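You operate a simulated robot arm through the tools that you are given. There is no shell and no other tool.

You are at the controls of a simulated robot arm. One attempt, no reset.

TASK
Bag the power station from the sealing table and stand it back.
Fine: use the open bag in the wide grey bin; push the black ball lever back after. Set down upright: power station.

Only the result counts: the job must be done as asked and must still hold three seconds after the hand-in. Knocking over, shifting, dropping, spilling or breaking anything else fails it.

THE ROBOT
A 6-joint arm with a two-finger parallel gripper, fixed in place. Base frame: the origin is at the foot of the arm, x ahead of it, y to its left, z up; the work surface is at about z = 0.78. Readings come in m, degrees, newtons and seconds.
Its first joint turns from -166.0 to 166.0 degrees. Payload 3.91 kg.
Tool frame: the origin (TCP) lies between the finger pads and is the grasp point; the fingertips stand 0.03 m ahead of it; z points along the fingers, y is the line along which they close. The gripper opens to 0.11 m. The fingers are 0.02 m wide and 0.01 m thick; the gripper's body (0.048 by 0.112 m) begins 0.055 m behind the TCP.
Orientation is that of the tool frame in the base frame, as a unit quaternion [x, y, z, w]. With the fingers straight down and closing along the base's y, the tool's x points along the base's -x, its y along +y and its z along -z.

THE INTERFACE
- The arm moves only by the tool step_arm. Its argument "motion" is text: rows parted by semicolons, each of 6 numbers parted by spaces: the shift along the tool's x, y, z in units of 200 mm (1.0 is 200 mm), then the turn, a rotation vector about the tool's x, y, z in units of 45 degrees (1.0 is 45 degrees). In form: tx ty tz ax ay az; .... A call has 1 to 20 rows; each row is the pose to reach, as a shift and turn from the pose commanded when the call began, along the tool's axes at that moment. "grip" is the finger opening in m, from 0 to 0.11, set as the call begins (left out, the last holds). A call with a number of a shift or a turn outside -1 to 1 is refused whole. Rows are played at 5 a second. More than 0.05 m and 8.6 degrees between two rows, or a gripper value outside its range, and nothing of the call is played. Where a pose cannot be reached the arm comes as near as it can. A force on the tool above 90 N (or 10 N above the force at the start of the call, whichever is more), or a blocked arm, ends the call early, and 0.2 s more pass. Each finger travels about 0.108 m/s and halts on what it meets, pressing with about 31 N; the grip force reading is that of the motor and also rises with nothing between the fingers. The clock runs only during rows and for 0.2 s after the last one: add rows that repeat a pose to give the fingers time. The reply holds the time, the measured pose of the TCP, the force on the tool along the base axes, the opening and the grip force, in the units named above and with some noise, with the torque about the TCP (base axes, N m) and any sound that the robot's microphone picked up.
- Cameras (640 x 400 px; columns grow to the right, rows downward): "scene" is fixed at [0.23, 0.6443, 1.6352]; the picture's right is [-0.72, -0.69, 0.00], its down [-0.47, 0.50, -0.73] and it looks along [0.50, -0.53, -0.69] (base axes); focal length 341 px, centre (320, 200). "wrist" rides on the gripper at [0.073, 0.017, -0.103] in the tool frame; the picture's right is [-0.23, 0.97, 0.00], its down [-0.76, -0.18, -0.62] and it looks along [-0.61, -0.14, 0.78] (tool axes); focal length 222 px, centre (320, 200). There is no depth. A picture from a camera that has moved, and an enlarged one, comes with that camera's place and axes in the base frame and with its lens. The place of the scene camera against the robot may be out by one fixed shift of up to 0.018 m in any direction.
- get_image(camera): a new picture of that camera. The clock stands still meanwhile.
- zoom(camera, box): a new picture of the part [left, top, right, bottom] of that camera's present view, enlarged. The clock stands still meanwhile.
- hand_in(): hands the job in; it is judged then, once.

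Places have to be worked out from the pictures, the camera data and where the tool is seen. Open the gripper and draw the arm clear of the work before you hand the job in, unless the task says otherwise.

The tools are called after ">>>" as name(argument=value, ...) on one line, values as JSON. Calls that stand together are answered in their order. step_arm: Moves the arm, as the interface text tells. Its arguments: {"type":"object","properties":{"motion":{"type":"string"},"grip":{"type":"number"}},"required":["motion"]} The other tools are called the same way: get_image (camera) takes a picture; zoom (camera, box) takes an enlarged picture of a part of a camera's view; hand_in () hands the job in.

At the start:

```text
time_s: 0.0
eef_pos: [0.5927, 0.017, 1.2029]
tool_rot: [0.0, 1.0, 0.001, 0.0]
wrist_force: [-0.1, 0.4, -0.4]
moment: [-0.01, 0.0, 0.01]
width: 0.1101
grasp_force: 0.1
```

scene: 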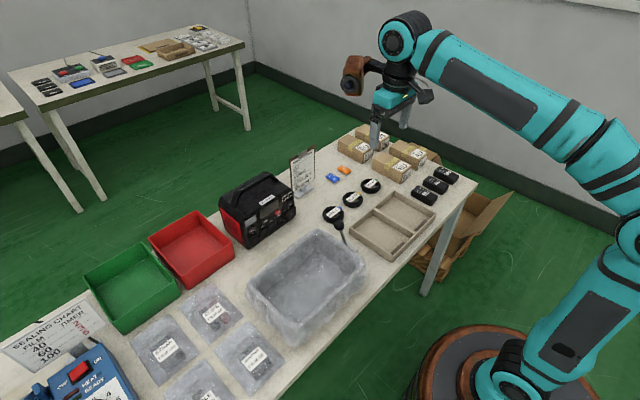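
wrist: 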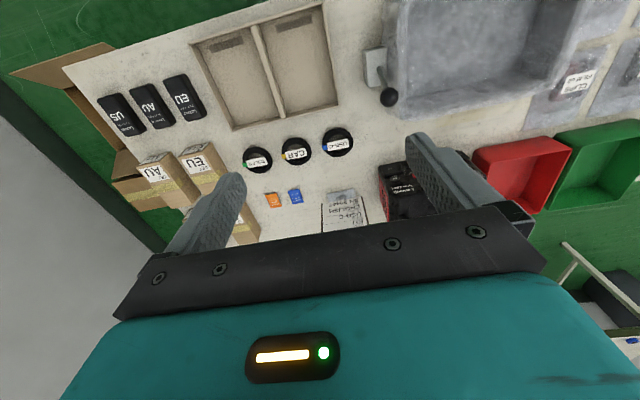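

I'll look closer at the scene first: the power station, the wide grey bin with its bag, and the black ball lever.

>>> zoom(camera="scene", box=[200, 150, 400, 350])

>>> zoom(camera="scene", box=[0, 250, 240, 400])

>>> zoom(camera="wrist", box=[340, 0, 640, 200])

>>> zoom(camera="scene", box=[300, 120, 480, 260])

```text
2.00 times, centred on (300, 250) of scene
camera zoom: at [0.23, 0.6443, 1.6352], right [-0.72, -0.69, 0.0], down [-0.47, 0.5, -0.73], along [0.5, -0.53, -0.69], focal length 682 px, centre (360, 100)
```

zoom: 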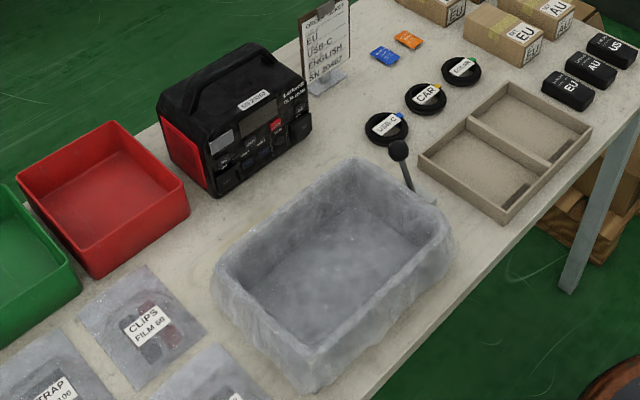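

```text
2.67 times, centred on (120, 325) of scene
camera zoom: at [0.23, 0.6443, 1.6352], right [-0.72, -0.69, 0.0], down [-0.47, 0.5, -0.73], along [0.5, -0.53, -0.69], focal length 909 px, centre (853, -133)
```

zoom: 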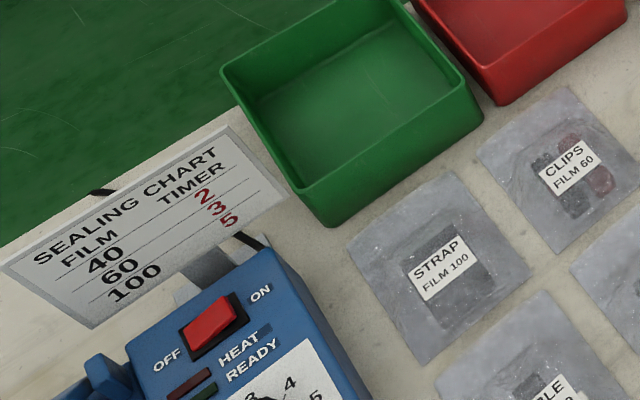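

```text
2.00 times, centred on (490, 100) of wrist
camera zoom: at [0.5196, 0.0348, 1.3055], right [0.23, 0.97, 0.0], down [0.76, -0.18, 0.62], along [0.61, -0.14, -0.78], focal length 444 px, centre (-20, 400)
```

zoom: 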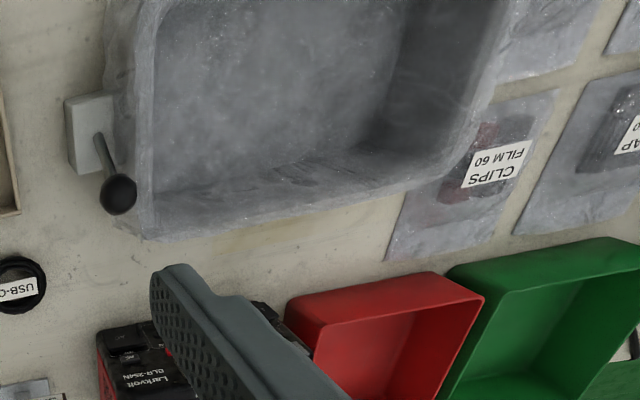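

```text
2.86 times, centred on (390, 190) of scene
camera zoom: at [0.23, 0.6443, 1.6352], right [-0.72, -0.69, 0.0], down [-0.47, 0.5, -0.73], along [0.5, -0.53, -0.69], focal length 974 px, centre (120, 229)
```

zoom: 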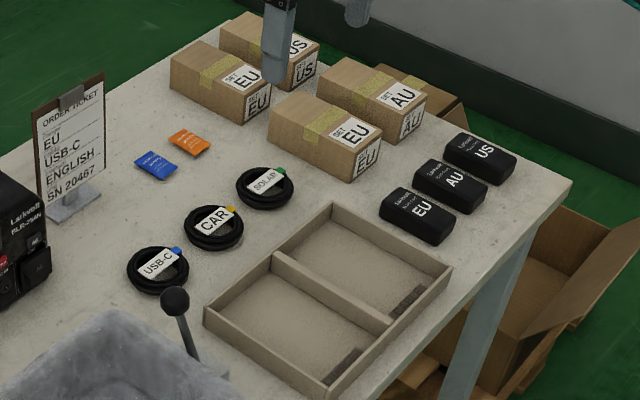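

The station sits at roughly x 0.86–1.03, y 0.10–0.31, the bin at x 0.50–0.70, y 0.16–0.43, and the lever ball near (0.64, 0.13, 0.91), leaning away from the robot. I'll take sharper zooms before moving.

>>> zoom(camera="scene", box=[210, 165, 310, 255])

>>> zoom(camera="scene", box=[240, 215, 380, 350])

>>> zoom(camera="scene", box=[315, 195, 375, 260])

>>> zoom(camera="wrist", box=[340, 30, 440, 130])

```text
4.44 times, centred on (260, 210) of scene
camera zoom: at [0.23, 0.6443, 1.6352], right [-0.72, -0.69, 0.0], down [-0.47, 0.5, -0.73], along [0.5, -0.53, -0.69], focal length 1514 px, centre (587, 156)
```

zoom: 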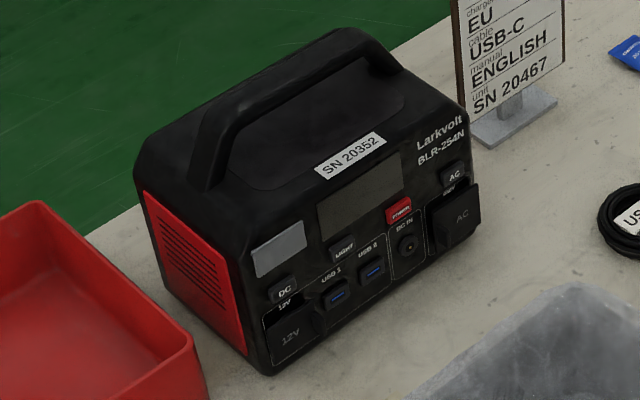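

```text
2.96 times, centred on (310, 282) of scene
camera zoom: at [0.23, 0.6443, 1.6352], right [-0.72, -0.69, 0.0], down [-0.47, 0.5, -0.73], along [0.5, -0.53, -0.69], focal length 1010 px, centre (350, -44)
```

zoom: 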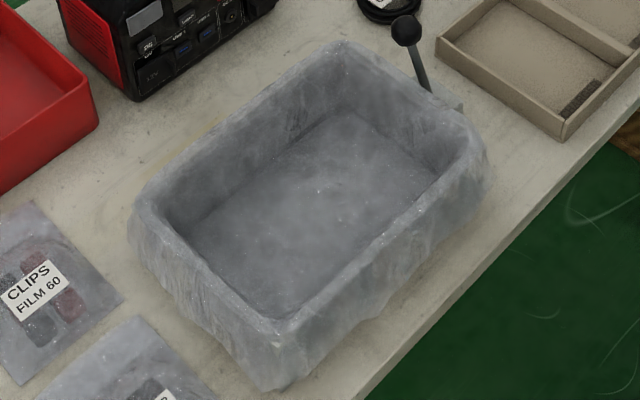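

```text
6.15 times, centred on (345, 228) of scene
camera zoom: at [0.23, 0.6443, 1.6352], right [-0.72, -0.69, 0.0], down [-0.47, 0.5, -0.73], along [0.5, -0.53, -0.69], focal length 2097 px, centre (166, 31)
```

zoom: 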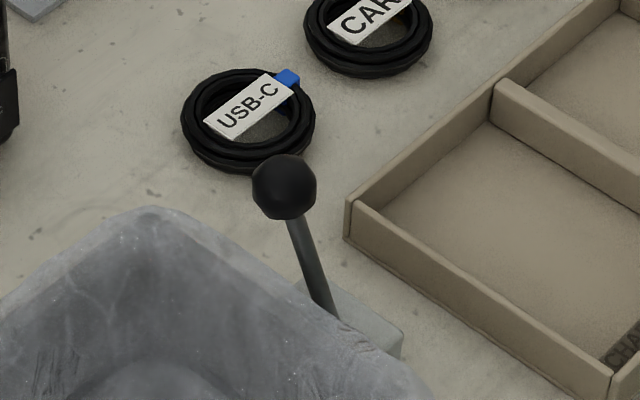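

```text
4.00 times, centred on (390, 80) of wrist
camera zoom: at [0.5196, 0.0348, 1.3055], right [0.23, 0.97, 0.0], down [0.76, -0.18, 0.62], along [0.61, -0.14, -0.78], focal length 888 px, centre (40, 680)
```

zoom: 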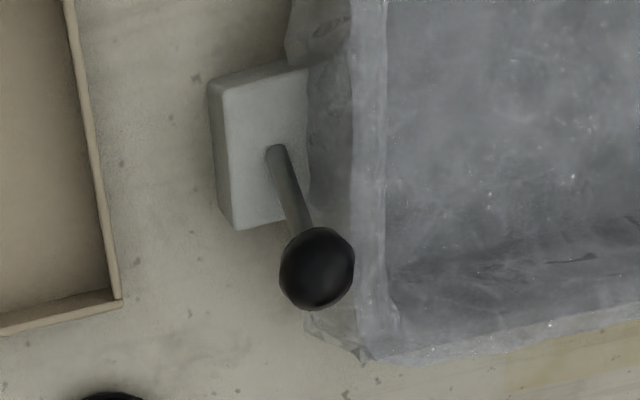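

The station's handle runs along y over its top. I'll fly high towards the station so the wrist camera can give me a second view of the handle for triangulation.

>>> step_arm(motion="-0.1 0.09 0 0 0 0; -0.2 0.18 0 0 0 0; -0.3 0.27 0 0 0 0; -0.4 0.36 0 0 0 0; -0.5 0.45 0 0 0 0; -0.6 0.54 0 0 0 0; -0.7 0.63 0 0 0 0; -0.8 0.72 0 0 0 0; -0.9 0.81 0 0 0 0; -0.95 0.9 0 0 0 0; -0.95 0.9 0 0 0 0")

>>> get_image(camera="wrist")

```text
time_s: 2.4
eef_pos: [0.7823, 0.198, 1.2023]
tool_rot: [0.0, 1.0, 0.0, 0.001]
wrist_force: [-0.3, 0.3, -0.5]
moment: [0.01, 0.0, 0.01]
width: 0.1101
grasp_force: 0.1
```

```text
taken
camera wrist: at [0.71, 0.2151, 1.3067], right [0.23, 0.97, 0.0], down [0.76, -0.18, 0.62], along [0.61, -0.14, -0.78], focal length 222 px, centre (320, 200)
```

wrist: 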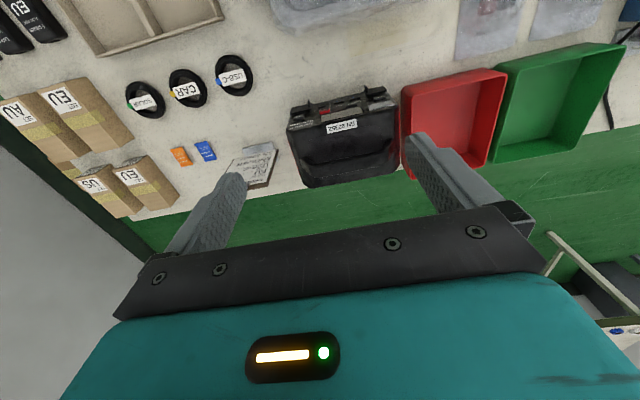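

>>> zoom(camera="wrist", box=[260, 60, 440, 200])

>>> zoom(camera="scene", box=[210, 130, 330, 255])

```text
2.86 times, centred on (350, 130) of wrist
camera zoom: at [0.71, 0.2151, 1.3067], right [0.23, 0.97, 0.0], down [0.76, -0.18, 0.62], along [0.61, -0.14, -0.78], focal length 635 px, centre (234, 400)
```

zoom: 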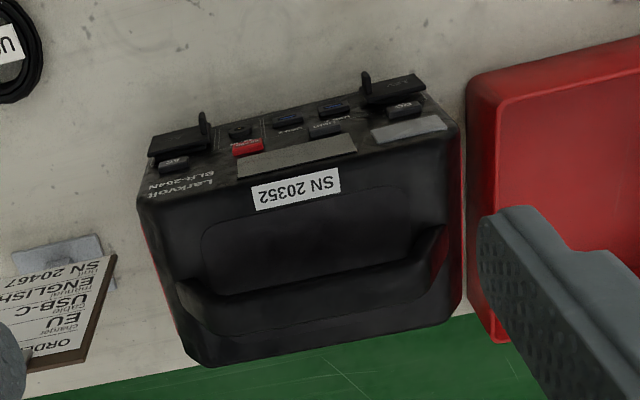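

```text
3.20 times, centred on (270, 192) of scene
camera zoom: at [0.23, 0.6443, 1.6352], right [-0.72, -0.69, 0.0], down [-0.47, 0.5, -0.73], along [0.5, -0.53, -0.69], focal length 1090 px, centre (480, 224)
```

zoom: 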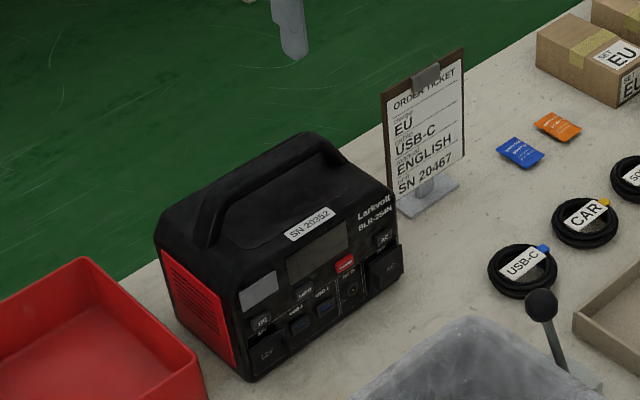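

>>> zoom(camera="wrist", box=[295, 110, 400, 190])

>>> zoom(camera="scene", box=[215, 165, 300, 225])

```text
5.00 times, centred on (348, 150) of wrist
camera zoom: at [0.71, 0.2151, 1.3067], right [0.23, 0.97, 0.0], down [0.76, -0.18, 0.62], along [0.61, -0.14, -0.78], focal length 1111 px, centre (182, 450)
```

zoom: 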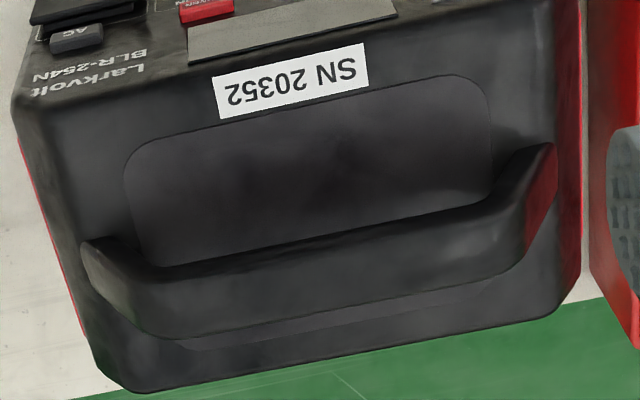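

```text
6.67 times, centred on (258, 195) of scene
camera zoom: at [0.23, 0.6443, 1.6352], right [-0.72, -0.69, 0.0], down [-0.47, 0.5, -0.73], along [0.5, -0.53, -0.69], focal length 2272 px, centre (737, 233)
```

zoom: 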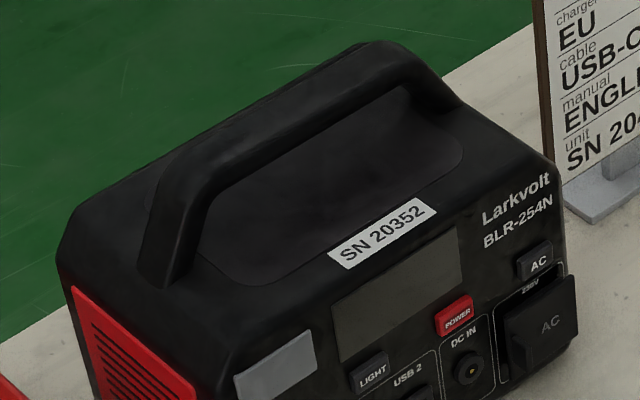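

Rough triangulation puts the station's top near z 0.95 and the handle bar near x 0.9, z 0.99. I'll take two more wrist views from either side to pin this down without relying on the scene camera.

>>> step_arm(motion="0.05 0.15 0.05 0 0 0; 0.1 0.3 0.1 0 0 0; 0.15 0.45 0.2 0 0 0; 0.16 0.5 0.25 0 0 0; 0.16 0.5 0.25 0 0 0; 0.16 0.5 0.25 0 0 0")

>>> zoom(camera="wrist", box=[210, 50, 400, 200])

>>> get_image(camera="wrist")

```text
time_s: 3.8
eef_pos: [0.75, 0.2997, 1.1544]
tool_rot: [0.0, 1.0, 0.001, 0.0]
wrist_force: [0.0, 0.2, -0.5]
moment: [0.02, 0.01, 0.04]
width: 0.1097
grasp_force: 0.1
```

```text
2.67 times, centred on (305, 125) of wrist
camera zoom: at [0.6777, 0.3161, 1.2568], right [0.23, 0.97, 0.0], down [0.76, -0.18, 0.62], along [0.61, -0.14, -0.78], focal length 592 px, centre (360, 400)
```

zoom: 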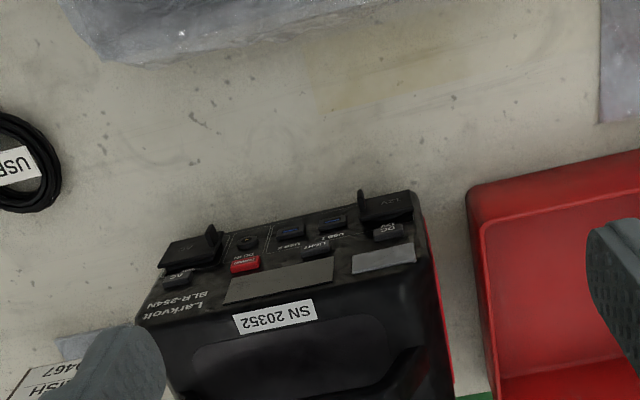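

```text
taken
camera wrist: at [0.6777, 0.3161, 1.2568], right [0.23, 0.97, 0.0], down [0.76, -0.18, 0.62], along [0.61, -0.14, -0.78], focal length 222 px, centre (320, 200)
```

wrist: 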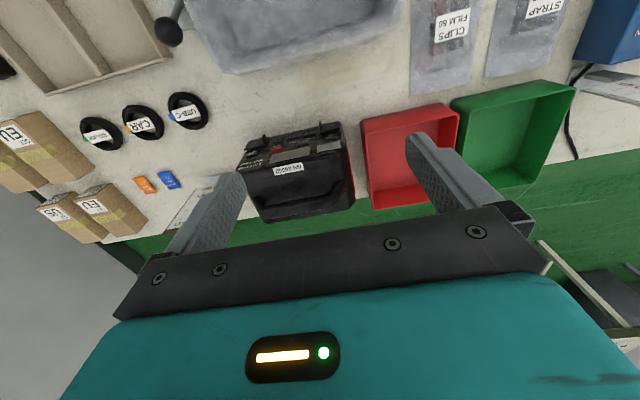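

>>> step_arm(motion="0 -0.05 -0.2 0 0 0; -0.2 -0.15 -0.23 0 0 0; -0.4 -0.25 -0.23 0 0 0; -0.6 -0.35 -0.23 0 0 0; -0.7 -0.45 -0.23 0 0 0; -0.75 -0.5 -0.23 0 0 0; -0.75 -0.5 -0.23 0 0 0")

>>> zoom(camera="wrist", box=[250, 20, 420, 140])

>>> get_image(camera="wrist")

```text
time_s: 5.4
eef_pos: [0.8826, 0.1938, 1.1761]
tool_rot: [0.0, 1.0, 0.0, 0.003]
wrist_force: [0.0, 0.0, -0.5]
moment: [-0.01, 0.0, 0.0]
width: 0.11
grasp_force: 0.1
out of reach, approached as far as the arm can: row 4, 5, 6, 7
```

```text
3.33 times, centred on (335, 80) of wrist
camera zoom: at [0.8097, 0.2101, 1.2803], right [0.23, 0.97, 0.0], down [0.76, -0.18, 0.63], along [0.61, -0.14, -0.78], focal length 740 px, centre (270, 600)
```

zoom: 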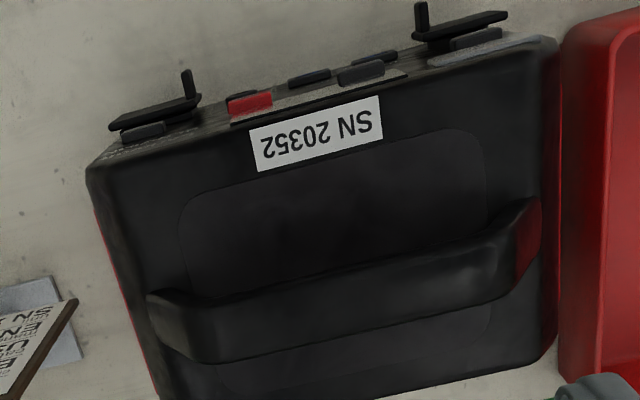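

```text
taken
camera wrist: at [0.8097, 0.2101, 1.2803], right [0.23, 0.97, 0.0], down [0.76, -0.18, 0.63], along [0.61, -0.14, -0.78], focal length 222 px, centre (320, 200)
```

wrist: 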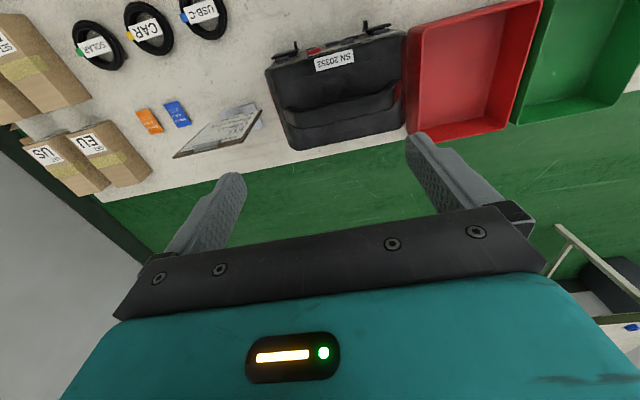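

The label corners match across views, so the station is square to the axes. Its body is about x 0.84–0.965, y 0.126–0.315, top z 0.93, with the handle bar about x 0.892–0.918 and z 0.965–0.985. Next I'll survey the bin from above.

>>> step_arm(motion="0.2 0.05 -0.05 0 0 0; 0.4 0.1 -0.1 0 0 0; 0.6 0.2 -0.12 0 0 0; 0.8 0.3 -0.12 0 0 0; 1.0 0.4 -0.12 0 0 0; 1.0 0.4 -0.12 0 0 0")

>>> step_arm(motion="0.2 0.02 0 0 0 0; 0.4 0.04 0 0 0 0; 0.6 0.06 0 0 0 0; 0.8 0.08 0 0 0 0; 0.95 0.1 0 0 0 0; 0.95 0.1 0 0 0 0; 0.95 0.1 0 0 0 0")

>>> get_image(camera="wrist")

>>> zoom(camera="wrist", box=[200, 0, 440, 160])

```text
time_s: 6.8
eef_pos: [0.6834, 0.2745, 1.2003]
tool_rot: [0.0, 1.0, 0.0, 0.001]
wrist_force: [-0.7, 0.1, 0.3]
moment: [0.0, -0.03, 0.02]
width: 0.11
grasp_force: 0.1
```

```text
time_s: 8.4
eef_pos: [0.4931, 0.2923, 1.2029]
tool_rot: [0.0, 1.0, 0.001, 0.001]
wrist_force: [0.0, -0.1, 0.7]
moment: [0.0, 0.04, -0.01]
width: 0.1099
grasp_force: 0.0
```

```text
taken
camera wrist: at [0.4201, 0.31, 1.3058], right [0.23, 0.97, 0.0], down [0.76, -0.18, 0.62], along [0.61, -0.14, -0.78], focal length 222 px, centre (320, 200)
```

wrist: 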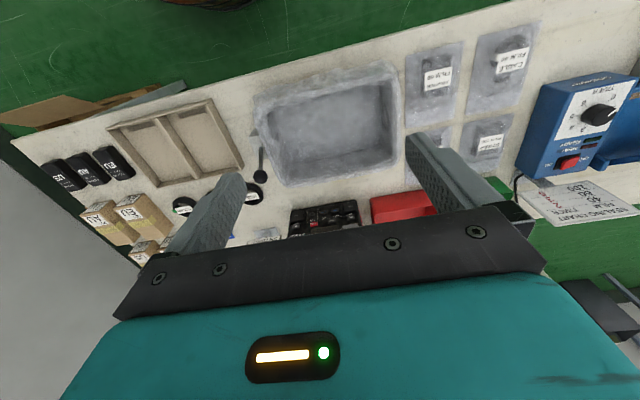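

```text
2.50 times, centred on (320, 80) of wrist
camera zoom: at [0.4201, 0.31, 1.3058], right [0.23, 0.97, 0.0], down [0.76, -0.18, 0.62], along [0.61, -0.14, -0.78], focal length 555 px, centre (320, 500)
```

zoom: 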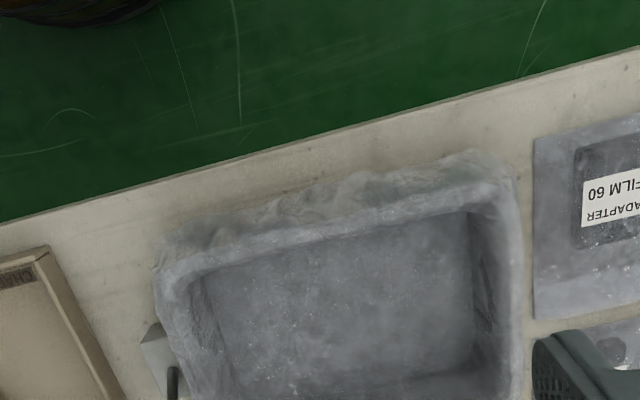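

>>> zoom(camera="wrist", box=[235, 50, 425, 200])

>>> zoom(camera="wrist", box=[230, 100, 300, 160])

```text
2.67 times, centred on (330, 125) of wrist
camera zoom: at [0.4201, 0.31, 1.3058], right [0.23, 0.97, 0.0], down [0.76, -0.18, 0.62], along [0.61, -0.14, -0.78], focal length 592 px, centre (293, 400)
```

zoom: 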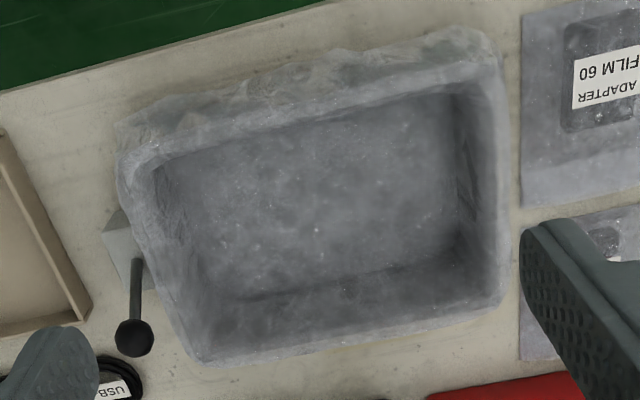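

```text
6.67 times, centred on (265, 130) of wrist
camera zoom: at [0.4201, 0.31, 1.3058], right [0.23, 0.97, 0.0], down [0.76, -0.18, 0.62], along [0.61, -0.14, -0.78], focal length 1481 px, centre (687, 667)
```

zoom: 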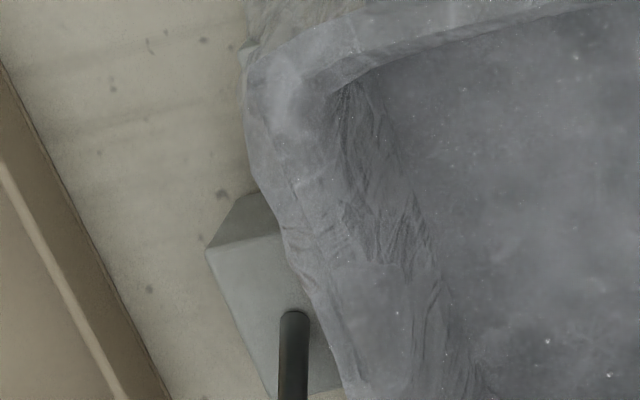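

The bin's opening looks like about x 0.527–0.69, y 0.185–0.41, with its rim near z 0.867, so the fit across x is tight. I'll take closer views straight above each long wall to measure it properly.

>>> step_arm(motion="-0.15 0 0.15 0 0 0; -0.3 0 0.3 0 0 0; -0.45 0 0.45 0 0 0; -0.6 0 0.6 0 0 0; -0.635 0 0.6 0 0 0; -0.635 0 0.6 0 0 0")

>>> get_image(camera="wrist")

>>> step_arm(motion="-0.2 0 0 0 0 0; -0.4 0 0 0 0 0; -0.6 0 0 0 0 0; -0.8 0 0 0 0 0; -0.8 0 0 0 0 0; -0.8 0 0 0 0 0")

>>> get_image(camera="wrist")

```text
time_s: 9.8
eef_pos: [0.6204, 0.2948, 1.0833]
tool_rot: [-0.001, 1.0, 0.0, 0.001]
wrist_force: [0.1, 0.8, -0.1]
moment: [0.0, 0.01, 0.0]
width: 0.11
grasp_force: 0.1
```

```text
taken
camera wrist: at [0.5465, 0.3116, 1.1863], right [0.23, 0.97, 0.0], down [0.76, -0.18, 0.62], along [0.61, -0.14, -0.78], focal length 222 px, centre (320, 200)
```

wrist: 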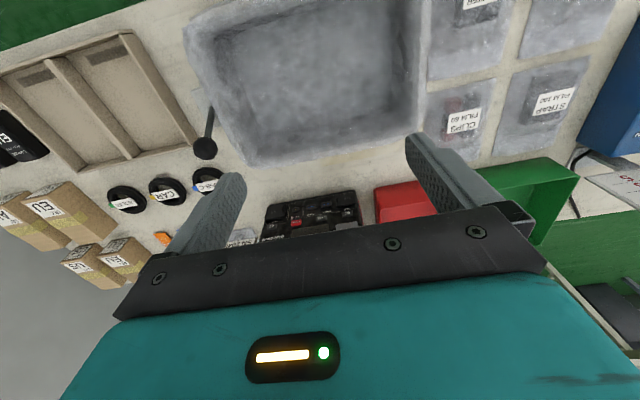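

```text
time_s: 11.2
eef_pos: [0.7813, 0.2947, 1.0843]
tool_rot: [0.0, 1.0, 0.001, 0.001]
wrist_force: [-1.2, -0.4, 0.5]
moment: [-0.03, -0.03, 0.0]
width: 0.1103
grasp_force: 0.1
```

```text
taken
camera wrist: at [0.708, 0.3115, 1.1858], right [0.23, 0.97, 0.0], down [0.76, -0.18, 0.62], along [0.61, -0.14, -0.78], focal length 222 px, centre (320, 200)
```

wrist: 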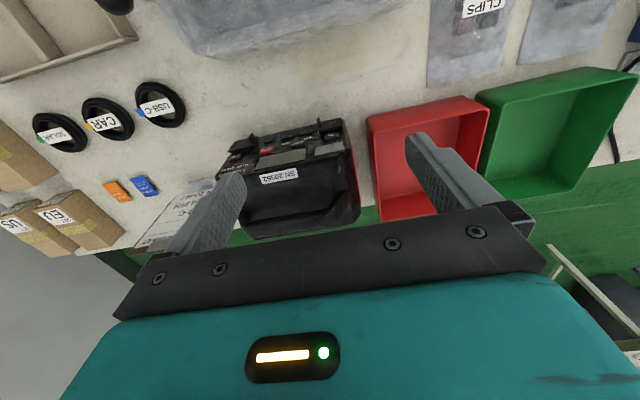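

>>> zoom(camera="wrist", box=[205, 100, 385, 215])

>>> zoom(camera="wrist", box=[150, 0, 450, 120])

>>> step_arm(motion="0.2 0 0 0 0 0; 0.4 0 0 0 0 0; 0.4 0 0 0 0 0; 0.4 0 0 0 0 0")

>>> zoom(camera="wrist", box=[150, 0, 450, 170])

>>> step_arm(motion="0.2 0 0 0 0 0; 0.4 0 0 0 0 0; 0.5 0 0 0 0 0; 0.5 0 0 0 0 0")

>>> zoom(camera="wrist", box=[170, 0, 450, 190])

```text
3.48 times, centred on (295, 158) of wrist
camera zoom: at [0.708, 0.3115, 1.1858], right [0.23, 0.97, 0.0], down [0.76, -0.18, 0.62], along [0.61, -0.14, -0.78], focal length 773 px, centre (407, 348)
```

zoom: 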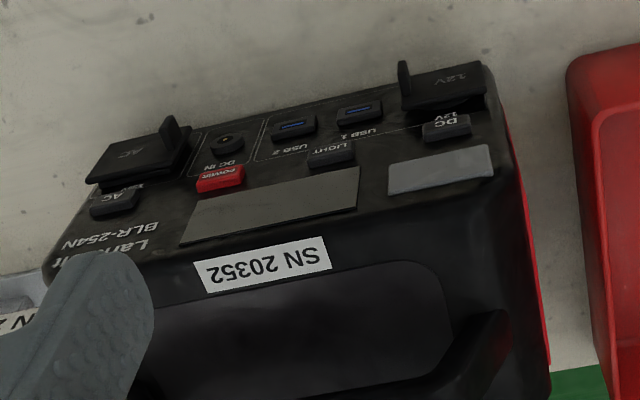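

```text
2.13 times, centred on (300, 60) of wrist
camera zoom: at [0.708, 0.3115, 1.1858], right [0.23, 0.97, 0.0], down [0.76, -0.18, 0.62], along [0.61, -0.14, -0.78], focal length 474 px, centre (363, 499)
```

zoom: 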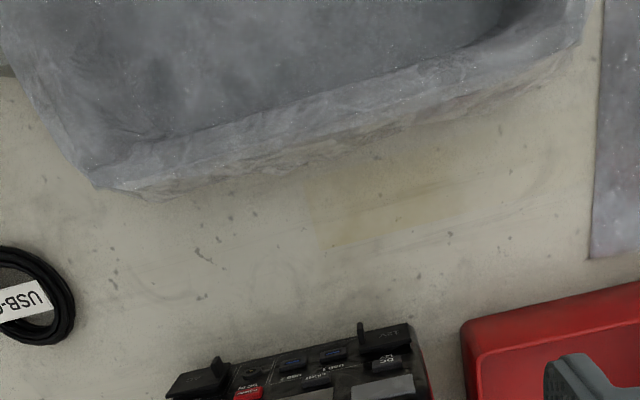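

```text
time_s: 12.2
eef_pos: [0.7002, 0.2947, 1.0801]
tool_rot: [0.0, 1.0, 0.0, 0.0]
wrist_force: [-0.5, -0.3, 0.4]
moment: [-0.03, -0.01, 0.02]
width: 0.1101
grasp_force: 0.0
```

```text
2.13 times, centred on (300, 85) of wrist
camera zoom: at [0.628, 0.3114, 1.1832], right [0.23, 0.97, 0.0], down [0.76, -0.18, 0.62], along [0.61, -0.14, -0.78], focal length 474 px, centre (363, 445)
```

zoom: 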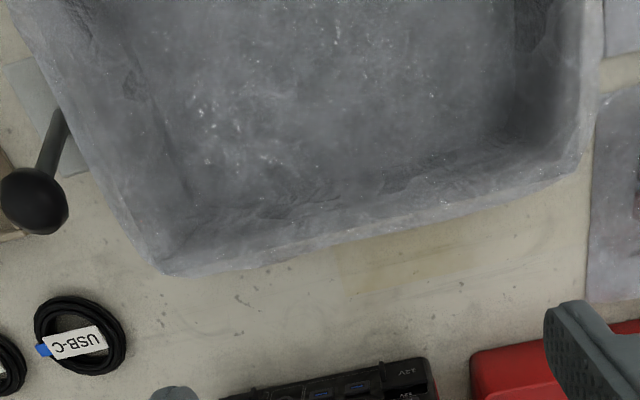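

```text
time_s: 13.2
eef_pos: [0.6002, 0.2939, 1.081]
tool_rot: [0.0, 1.0, 0.001, 0.001]
wrist_force: [0.1, 0.2, 0.1]
moment: [-0.02, -0.02, -0.03]
width: 0.1098
grasp_force: 0.0
```

```text
2.11 times, centred on (310, 95) of wrist
camera zoom: at [0.5265, 0.3105, 1.1829], right [0.23, 0.97, 0.0], down [0.76, -0.18, 0.62], along [0.61, -0.14, -0.78], focal length 468 px, centre (341, 421)
```

zoom: 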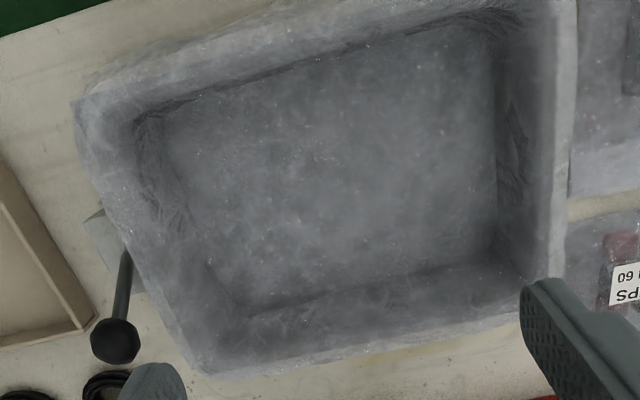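

I need the bin's inner edges more exactly, so I'll zoom on the near wall from here.

>>> zoom(camera="wrist", box=[200, 0, 320, 75])

>>> zoom(camera="wrist", box=[330, 0, 450, 75])

>>> zoom(camera="wrist", box=[200, 110, 320, 185])

>>> zoom(camera="wrist", box=[330, 70, 450, 145])

```text
5.33 times, centred on (260, 38) of wrist
camera zoom: at [0.5265, 0.3105, 1.1829], right [0.23, 0.97, 0.0], down [0.76, -0.18, 0.62], along [0.61, -0.14, -0.78], focal length 1185 px, centre (640, 1067)
```

zoom: 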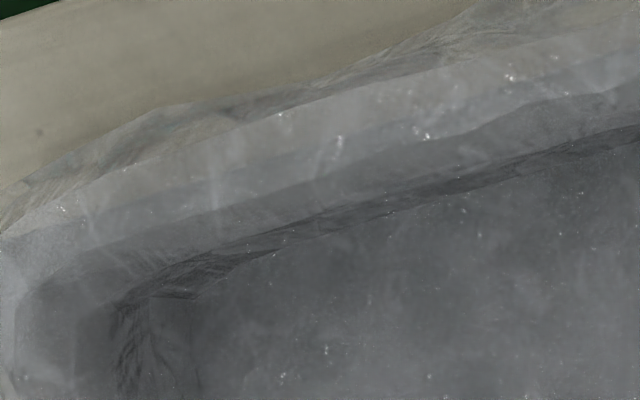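

```text
5.33 times, centred on (390, 38) of wrist
camera zoom: at [0.5265, 0.3105, 1.1829], right [0.23, 0.97, 0.0], down [0.76, -0.18, 0.62], along [0.61, -0.14, -0.78], focal length 1185 px, centre (-53, 1067)
```

zoom: 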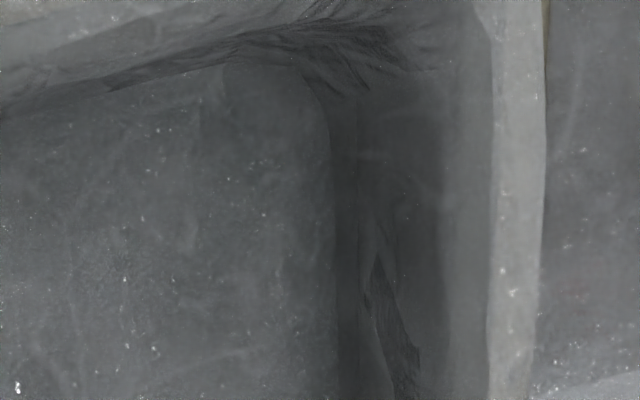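

```text
5.33 times, centred on (260, 148) of wrist
camera zoom: at [0.5265, 0.3105, 1.1829], right [0.23, 0.97, 0.0], down [0.76, -0.18, 0.62], along [0.61, -0.14, -0.78], focal length 1185 px, centre (640, 480)
```

zoom: 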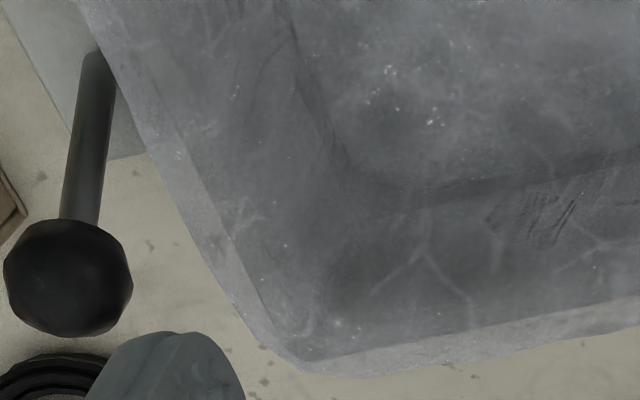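

```text
5.33 times, centred on (390, 108) of wrist
camera zoom: at [0.5265, 0.3105, 1.1829], right [0.23, 0.97, 0.0], down [0.76, -0.18, 0.62], along [0.61, -0.14, -0.78], focal length 1185 px, centre (-53, 693)
```

zoom: 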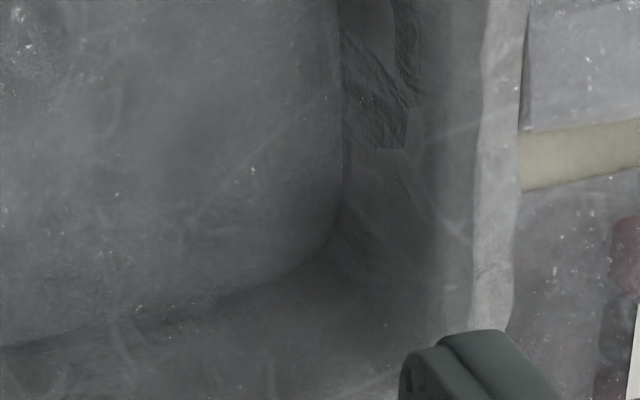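

The bin's outer rim is about x 0.510–0.704, y 0.153–0.433, so its centre is (0.607, 0.293) with roughly 1 cm to spare in x. I'll move towards the station and turn the tool 90° so the fingers close across the handle bar.

>>> step_arm(motion="-0.15 -0.061 -0.058 0 0 0.1667; -0.3 -0.1225 -0.117 0 0 0.3333; -0.45 -0.184 -0.175 0 0 0.5; -0.6 -0.245 -0.233 0 0 0.6667; -0.75 -0.306 -0.29 0 0 0.8333; -0.9 -0.3675 -0.35 0 0 1.0; -0.9 -0.3675 -0.35 0 0 1.0", grip=0.11)

>>> step_arm(motion="0 0 0 0 0 0.1667; 0 0 0 0 0 0.3333; 0 0 0 0 0 0.5; 0 0 0 0 0 0.6667; 0 0 0 0 0 0.8333; 0 0 0 0 0 1.0; 0 0 0 0 0 1.0")

>>> get_image(camera="wrist")

>>> get_image(camera="scene")

```text
time_s: 14.8
eef_pos: [0.7809, 0.2197, 1.152]
tool_rot: [0.383, 0.924, 0.002, 0.001]
wrist_force: [0.7, -0.4, -0.1]
moment: [-0.01, 0.01, -0.02]
width: 0.1101
grasp_force: 0.0
```

```text
time_s: 16.4
eef_pos: [0.7799, 0.2203, 1.1514]
tool_rot: [0.708, 0.706, 0.002, 0.001]
wrist_force: [0.9, 0.7, 0.8]
moment: [0.01, -0.03, -0.02]
width: 0.1103
grasp_force: 0.0
```

```text
taken
camera wrist: at [0.7967, 0.2927, 1.2549], right [0.97, -0.23, 0.0], down [-0.18, -0.76, 0.62], along [-0.14, -0.61, -0.78], focal length 222 px, centre (320, 200)
```

wrist: 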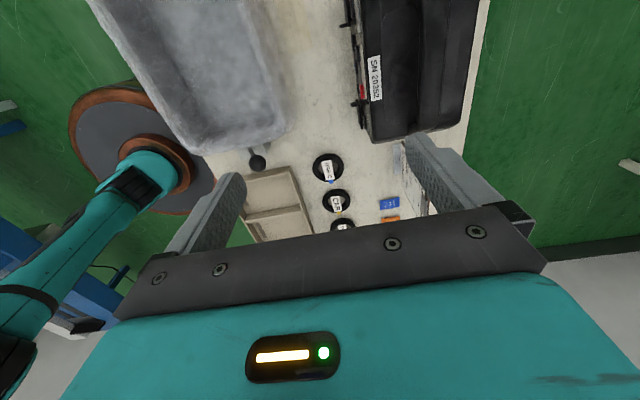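

```text
taken
```

scene: 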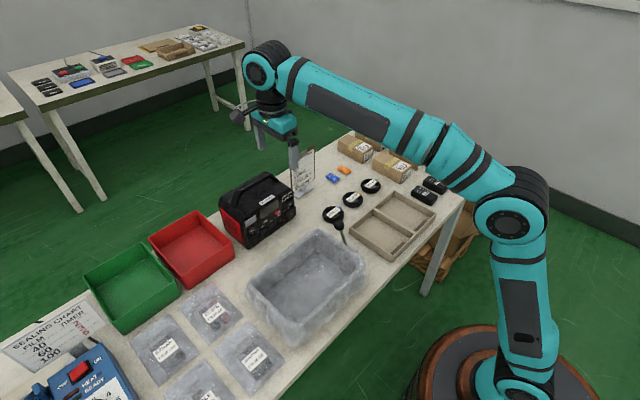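

The tool now closes along x. I'll approach to just above the handle at (0.905, 0.2205, 1.04) and check clearances.

>>> step_arm(motion="0 0.125 0.11 0 0 0; 0 0.25 0.22 0 0 0; 0 0.375 0.33 0 0 0; 0 0.5 0.44 0 0 0; 0 0.625 0.555 0 0 0; 0 0.625 0.555 0 0 0; 0 0.625 0.555 0 0 0")

>>> get_image(camera="wrist")

>>> zoom(camera="scene", box=[200, 130, 340, 250])

```text
time_s: 18.0
eef_pos: [0.9064, 0.2208, 1.0389]
tool_rot: [0.707, 0.707, 0.001, -0.001]
wrist_force: [0.3, -0.2, 0.0]
moment: [-0.02, 0.0, 0.04]
width: 0.1101
grasp_force: 0.0
```

```text
taken
camera wrist: at [0.9228, 0.2928, 1.143], right [0.97, -0.23, 0.0], down [-0.18, -0.76, 0.62], along [-0.14, -0.61, -0.78], focal length 222 px, centre (320, 200)
```

wrist: 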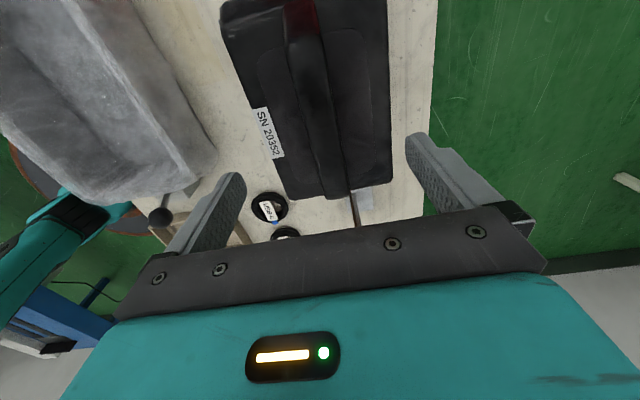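

```text
3.33 times, centred on (270, 190) of scene
camera zoom: at [0.23, 0.6443, 1.6352], right [-0.72, -0.69, 0.0], down [-0.47, 0.5, -0.73], along [0.5, -0.53, -0.69], focal length 1136 px, centre (487, 233)
```

zoom: 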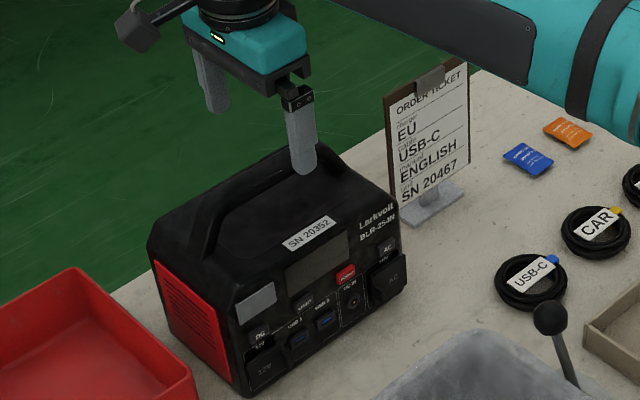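

The handle bar lies between the fingers, centred at about x 0.907. I'll lower to TCP z ≈ 0.974, which keeps the fingertips about 1.5 cm above the body.

>>> step_arm(motion="0 0 0.08 0 0 0; 0 0 0.16 0 0 0; 0 0 0.24 0 0 0; 0 0 0.32 0 0 0; 0 0 0.33 0 0 0; 0 0 0.33 0 0 0")

>>> get_image(camera="wrist")

>>> zoom(camera="scene", box=[210, 150, 310, 240])

```text
time_s: 19.4
eef_pos: [0.9063, 0.222, 0.9747]
tool_rot: [0.707, 0.707, 0.003, 0.0]
wrist_force: [1.0, 0.6, 0.0]
moment: [-0.03, 0.01, 0.02]
width: 0.11
grasp_force: 0.0
```

```text
taken
camera wrist: at [0.9224, 0.2926, 1.0774], right [0.97, -0.23, 0.0], down [-0.18, -0.76, 0.62], along [-0.14, -0.61, -0.78], focal length 222 px, centre (320, 200)
```

wrist: 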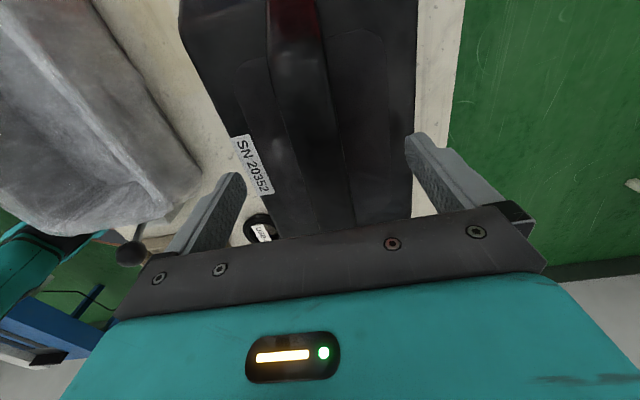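

```text
4.44 times, centred on (260, 195) of scene
camera zoom: at [0.23, 0.6443, 1.6352], right [-0.72, -0.69, 0.0], down [-0.47, 0.5, -0.73], along [0.5, -0.53, -0.69], focal length 1514 px, centre (587, 222)
```

zoom: 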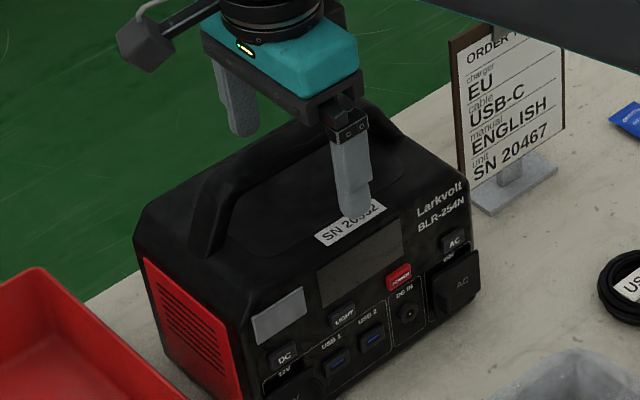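

Fingers straddle the bar correctly. Closing on it in two stages.

>>> step_arm(motion="0 0 0 0 0 0; 0 0 0 0 0 0; 0 0 0 0 0 0; 0 0 0 0 0 0", grip=0.04)

>>> step_arm(motion="0 0 0 0 0 0; 0 0 0 0 0 0; 0 0 0 0 0 0; 0 0 0 0 0 0", grip=0.0)

```text
time_s: 20.4
eef_pos: [0.9066, 0.2207, 0.9744]
tool_rot: [0.707, 0.707, 0.001, 0.0]
wrist_force: [0.1, 0.8, 0.5]
moment: [-0.01, 0.02, 0.02]
width: 0.0401
grasp_force: 0.2
```

```text
time_s: 21.4
eef_pos: [0.9069, 0.2195, 0.9744]
tool_rot: [0.707, 0.707, 0.002, 0.0]
wrist_force: [10.1, 1.0, 5.8]
moment: [0.22, -0.73, 0.04]
width: 0.0258
grasp_force: 31.0
```

Gripped at 0.0258 m with 31 N. I'll lift 3 cm straight up and check the load and grip.

>>> step_arm(motion="0 0 -0.03 0 0 0; 0 0 -0.06 0 0 0; 0 0 -0.1 0 0 0; 0 0 -0.15 0 0 0; 0 0 -0.15 0 0 0; 0 0 -0.15 0 0 0")

>>> zoom(camera="scene", box=[200, 130, 340, 260])

>>> get_image(camera="wrist")

```text
time_s: 22.8
eef_pos: [0.9066, 0.2194, 1.0046]
tool_rot: [0.707, 0.707, 0.001, 0.0]
wrist_force: [-0.8, -0.7, -21.7]
moment: [0.04, 0.04, -0.01]
width: 0.0258
grasp_force: 31.0
```

```text
3.08 times, centred on (270, 195) of scene
camera zoom: at [0.23, 0.6443, 1.6352], right [-0.72, -0.69, 0.0], down [-0.47, 0.5, -0.73], along [0.5, -0.53, -0.69], focal length 1048 px, centre (474, 215)
```

zoom: 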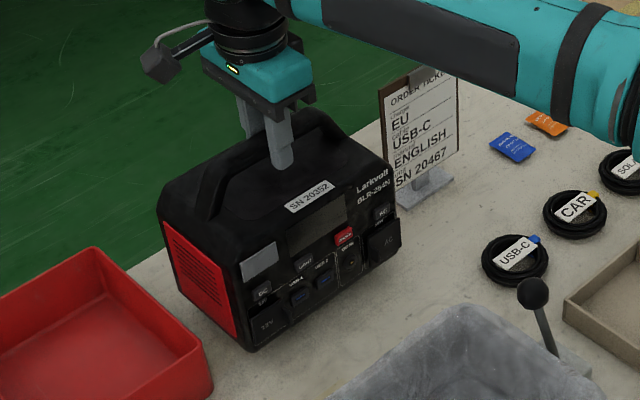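

```text
taken
camera wrist: at [0.9226, 0.2926, 1.1072], right [0.97, -0.23, 0.0], down [-0.18, -0.76, 0.62], along [-0.14, -0.61, -0.78], focal length 222 px, centre (320, 200)
```

wrist: 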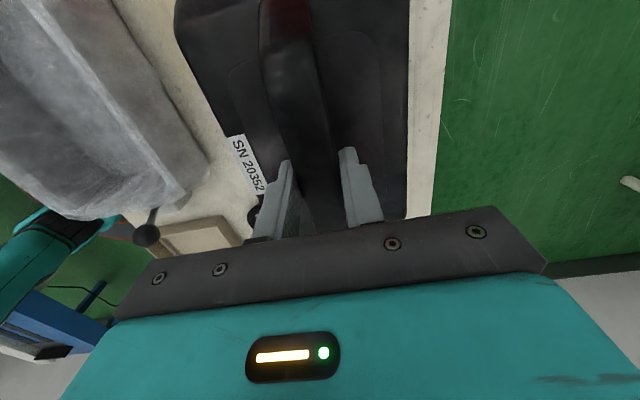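

The station hangs freely at about 22 N with no tilt. I'll raise it while drawing back toward the robot, until its underside is well above the bin rim.

>>> step_arm(motion="0 -0.03 -0.06 0 0 0; 0 -0.08 -0.14 0 0 0; 0 -0.16 -0.22 0 0 0; 0 -0.25 -0.3 0 0 0; 0 -0.34 -0.38 0 0 0; 0 -0.42 -0.46 0 0 0; 0 -0.5 -0.54 0 0 0; 0 -0.5 -0.54 0 0 0")

>>> step_arm(motion="0.08 -0.04 0 0 0 0; 0.16 -0.1 0 0 0 0; 0.24 -0.2 0 0 0 0; 0.32 -0.32 0 0 0 0; 0.365 -0.45 0 0 0 0; 0.365 -0.6 0 0 0 0; 0.365 -0.75 0 0 0 0; 0.365 -0.88 0 0 0 0; 0.365 -0.96 0 0 0 0; 0.365 -0.97 0 0 0 0; 0.365 -0.97 0 0 0 0")

>>> get_image(camera="wrist")

>>> get_image(camera="scene")

```text
time_s: 24.6
eef_pos: [0.8055, 0.2205, 1.1122]
tool_rot: [0.707, 0.707, 0.001, 0.001]
wrist_force: [-0.3, 0.0, -21.9]
moment: [0.0, 0.01, 0.0]
width: 0.0258
grasp_force: 30.8
```

```text
time_s: 27.0
eef_pos: [0.6101, 0.2931, 1.1114]
tool_rot: [0.707, 0.707, 0.001, 0.001]
wrist_force: [-1.3, 0.0, -21.3]
moment: [0.01, -0.01, 0.0]
width: 0.0261
grasp_force: 31.7
```

```text
taken
camera wrist: at [0.6271, 0.366, 1.215], right [0.97, -0.23, 0.0], down [-0.18, -0.76, 0.62], along [-0.14, -0.61, -0.78], focal length 222 px, centre (320, 200)
```

wrist: 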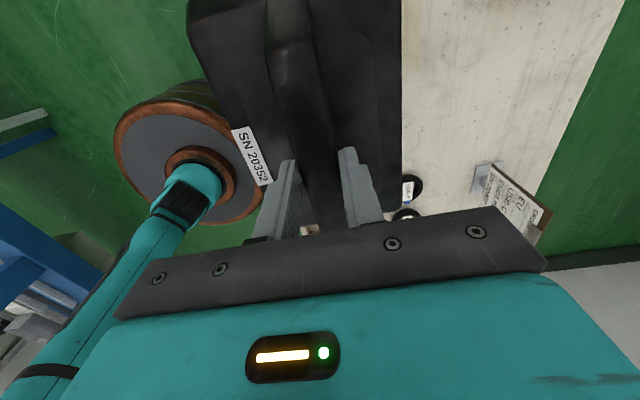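

```text
taken
```

scene: 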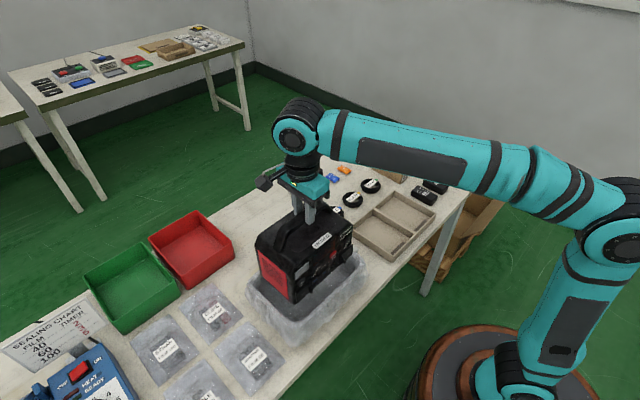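

>>> step_arm(motion="0 0.022 0 0 0 0; 0 0.022 0.1 0 0 0; 0 0.022 0.15 0 0 0; 0 0.022 0.15 0 0 0")

>>> zoom(camera="scene", box=[235, 180, 395, 350])

>>> zoom(camera="wrist", box=[160, 0, 460, 200])

```text
time_s: 28.0
eef_pos: [0.6163, 0.293, 1.0812]
tool_rot: [0.708, 0.706, 0.001, 0.001]
wrist_force: [0.3, 0.6, -22.0]
moment: [-0.03, 0.0, 0.02]
width: 0.0259
grasp_force: 31.0
```

```text
2.35 times, centred on (315, 265) of scene
camera zoom: at [0.23, 0.6443, 1.6352], right [-0.72, -0.69, 0.0], down [-0.47, 0.5, -0.73], along [0.5, -0.53, -0.69], focal length 802 px, centre (332, 47)
```

zoom: 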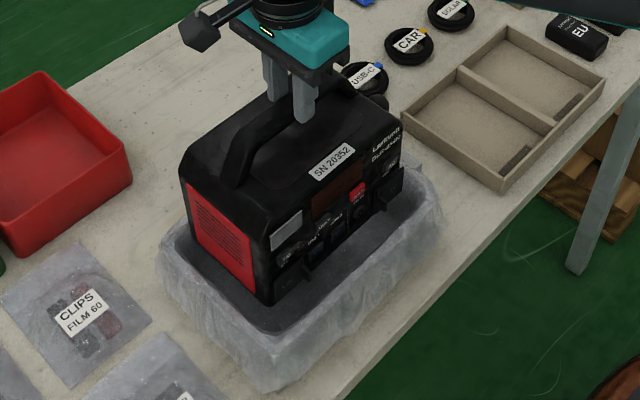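

```text
2.00 times, centred on (310, 100) of wrist
camera zoom: at [0.6329, 0.3659, 1.1855], right [0.97, -0.23, 0.0], down [-0.18, -0.76, 0.62], along [-0.14, -0.61, -0.78], focal length 444 px, centre (340, 400)
```

zoom: 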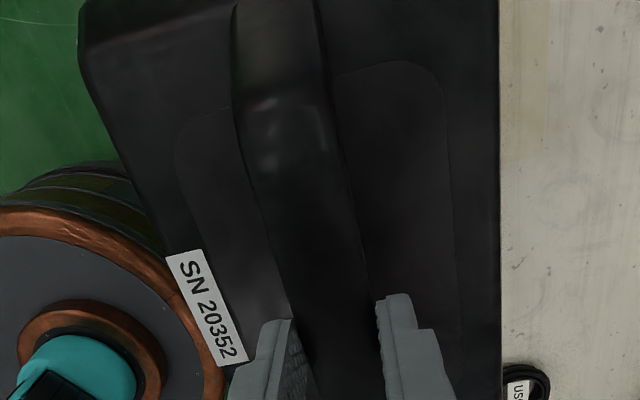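

The station's underside is about 2 cm above the rim and looks centred over the opening. I'll lower it in small steps, watching sideways forces.

>>> step_arm(motion="0 -0.005 0.05 0 0 0; 0 -0.007 0.1 0 0 0; 0 -0.007 0.15 0 0 0; 0 -0.007 0.2 0 0 0; 0 -0.007 0.2 0 0 0")

>>> zoom(camera="scene", box=[235, 180, 395, 350])

>>> get_image(camera="wrist")

```text
time_s: 29.2
eef_pos: [0.6162, 0.2928, 1.0417]
tool_rot: [0.708, 0.707, 0.0, 0.0]
wrist_force: [-0.6, 0.7, -21.3]
moment: [0.04, 0.0, 0.0]
width: 0.0257
grasp_force: 31.0
```

```text
2.35 times, centred on (315, 265) of scene
camera zoom: at [0.23, 0.6443, 1.6352], right [-0.72, -0.69, 0.0], down [-0.47, 0.5, -0.73], along [0.5, -0.53, -0.69], focal length 802 px, centre (332, 47)
```

zoom: 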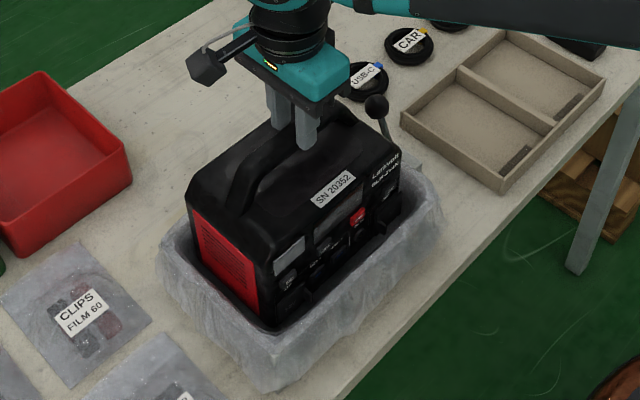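

```text
taken
camera wrist: at [0.6318, 0.3654, 1.1452], right [0.97, -0.23, 0.0], down [-0.18, -0.76, 0.62], along [-0.14, -0.61, -0.78], focal length 222 px, centre (320, 200)
```

wrist: 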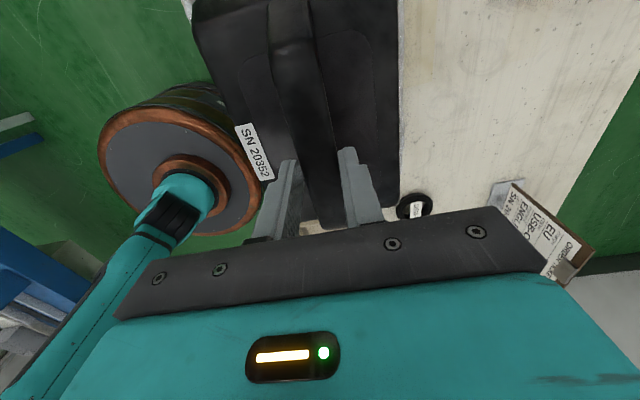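

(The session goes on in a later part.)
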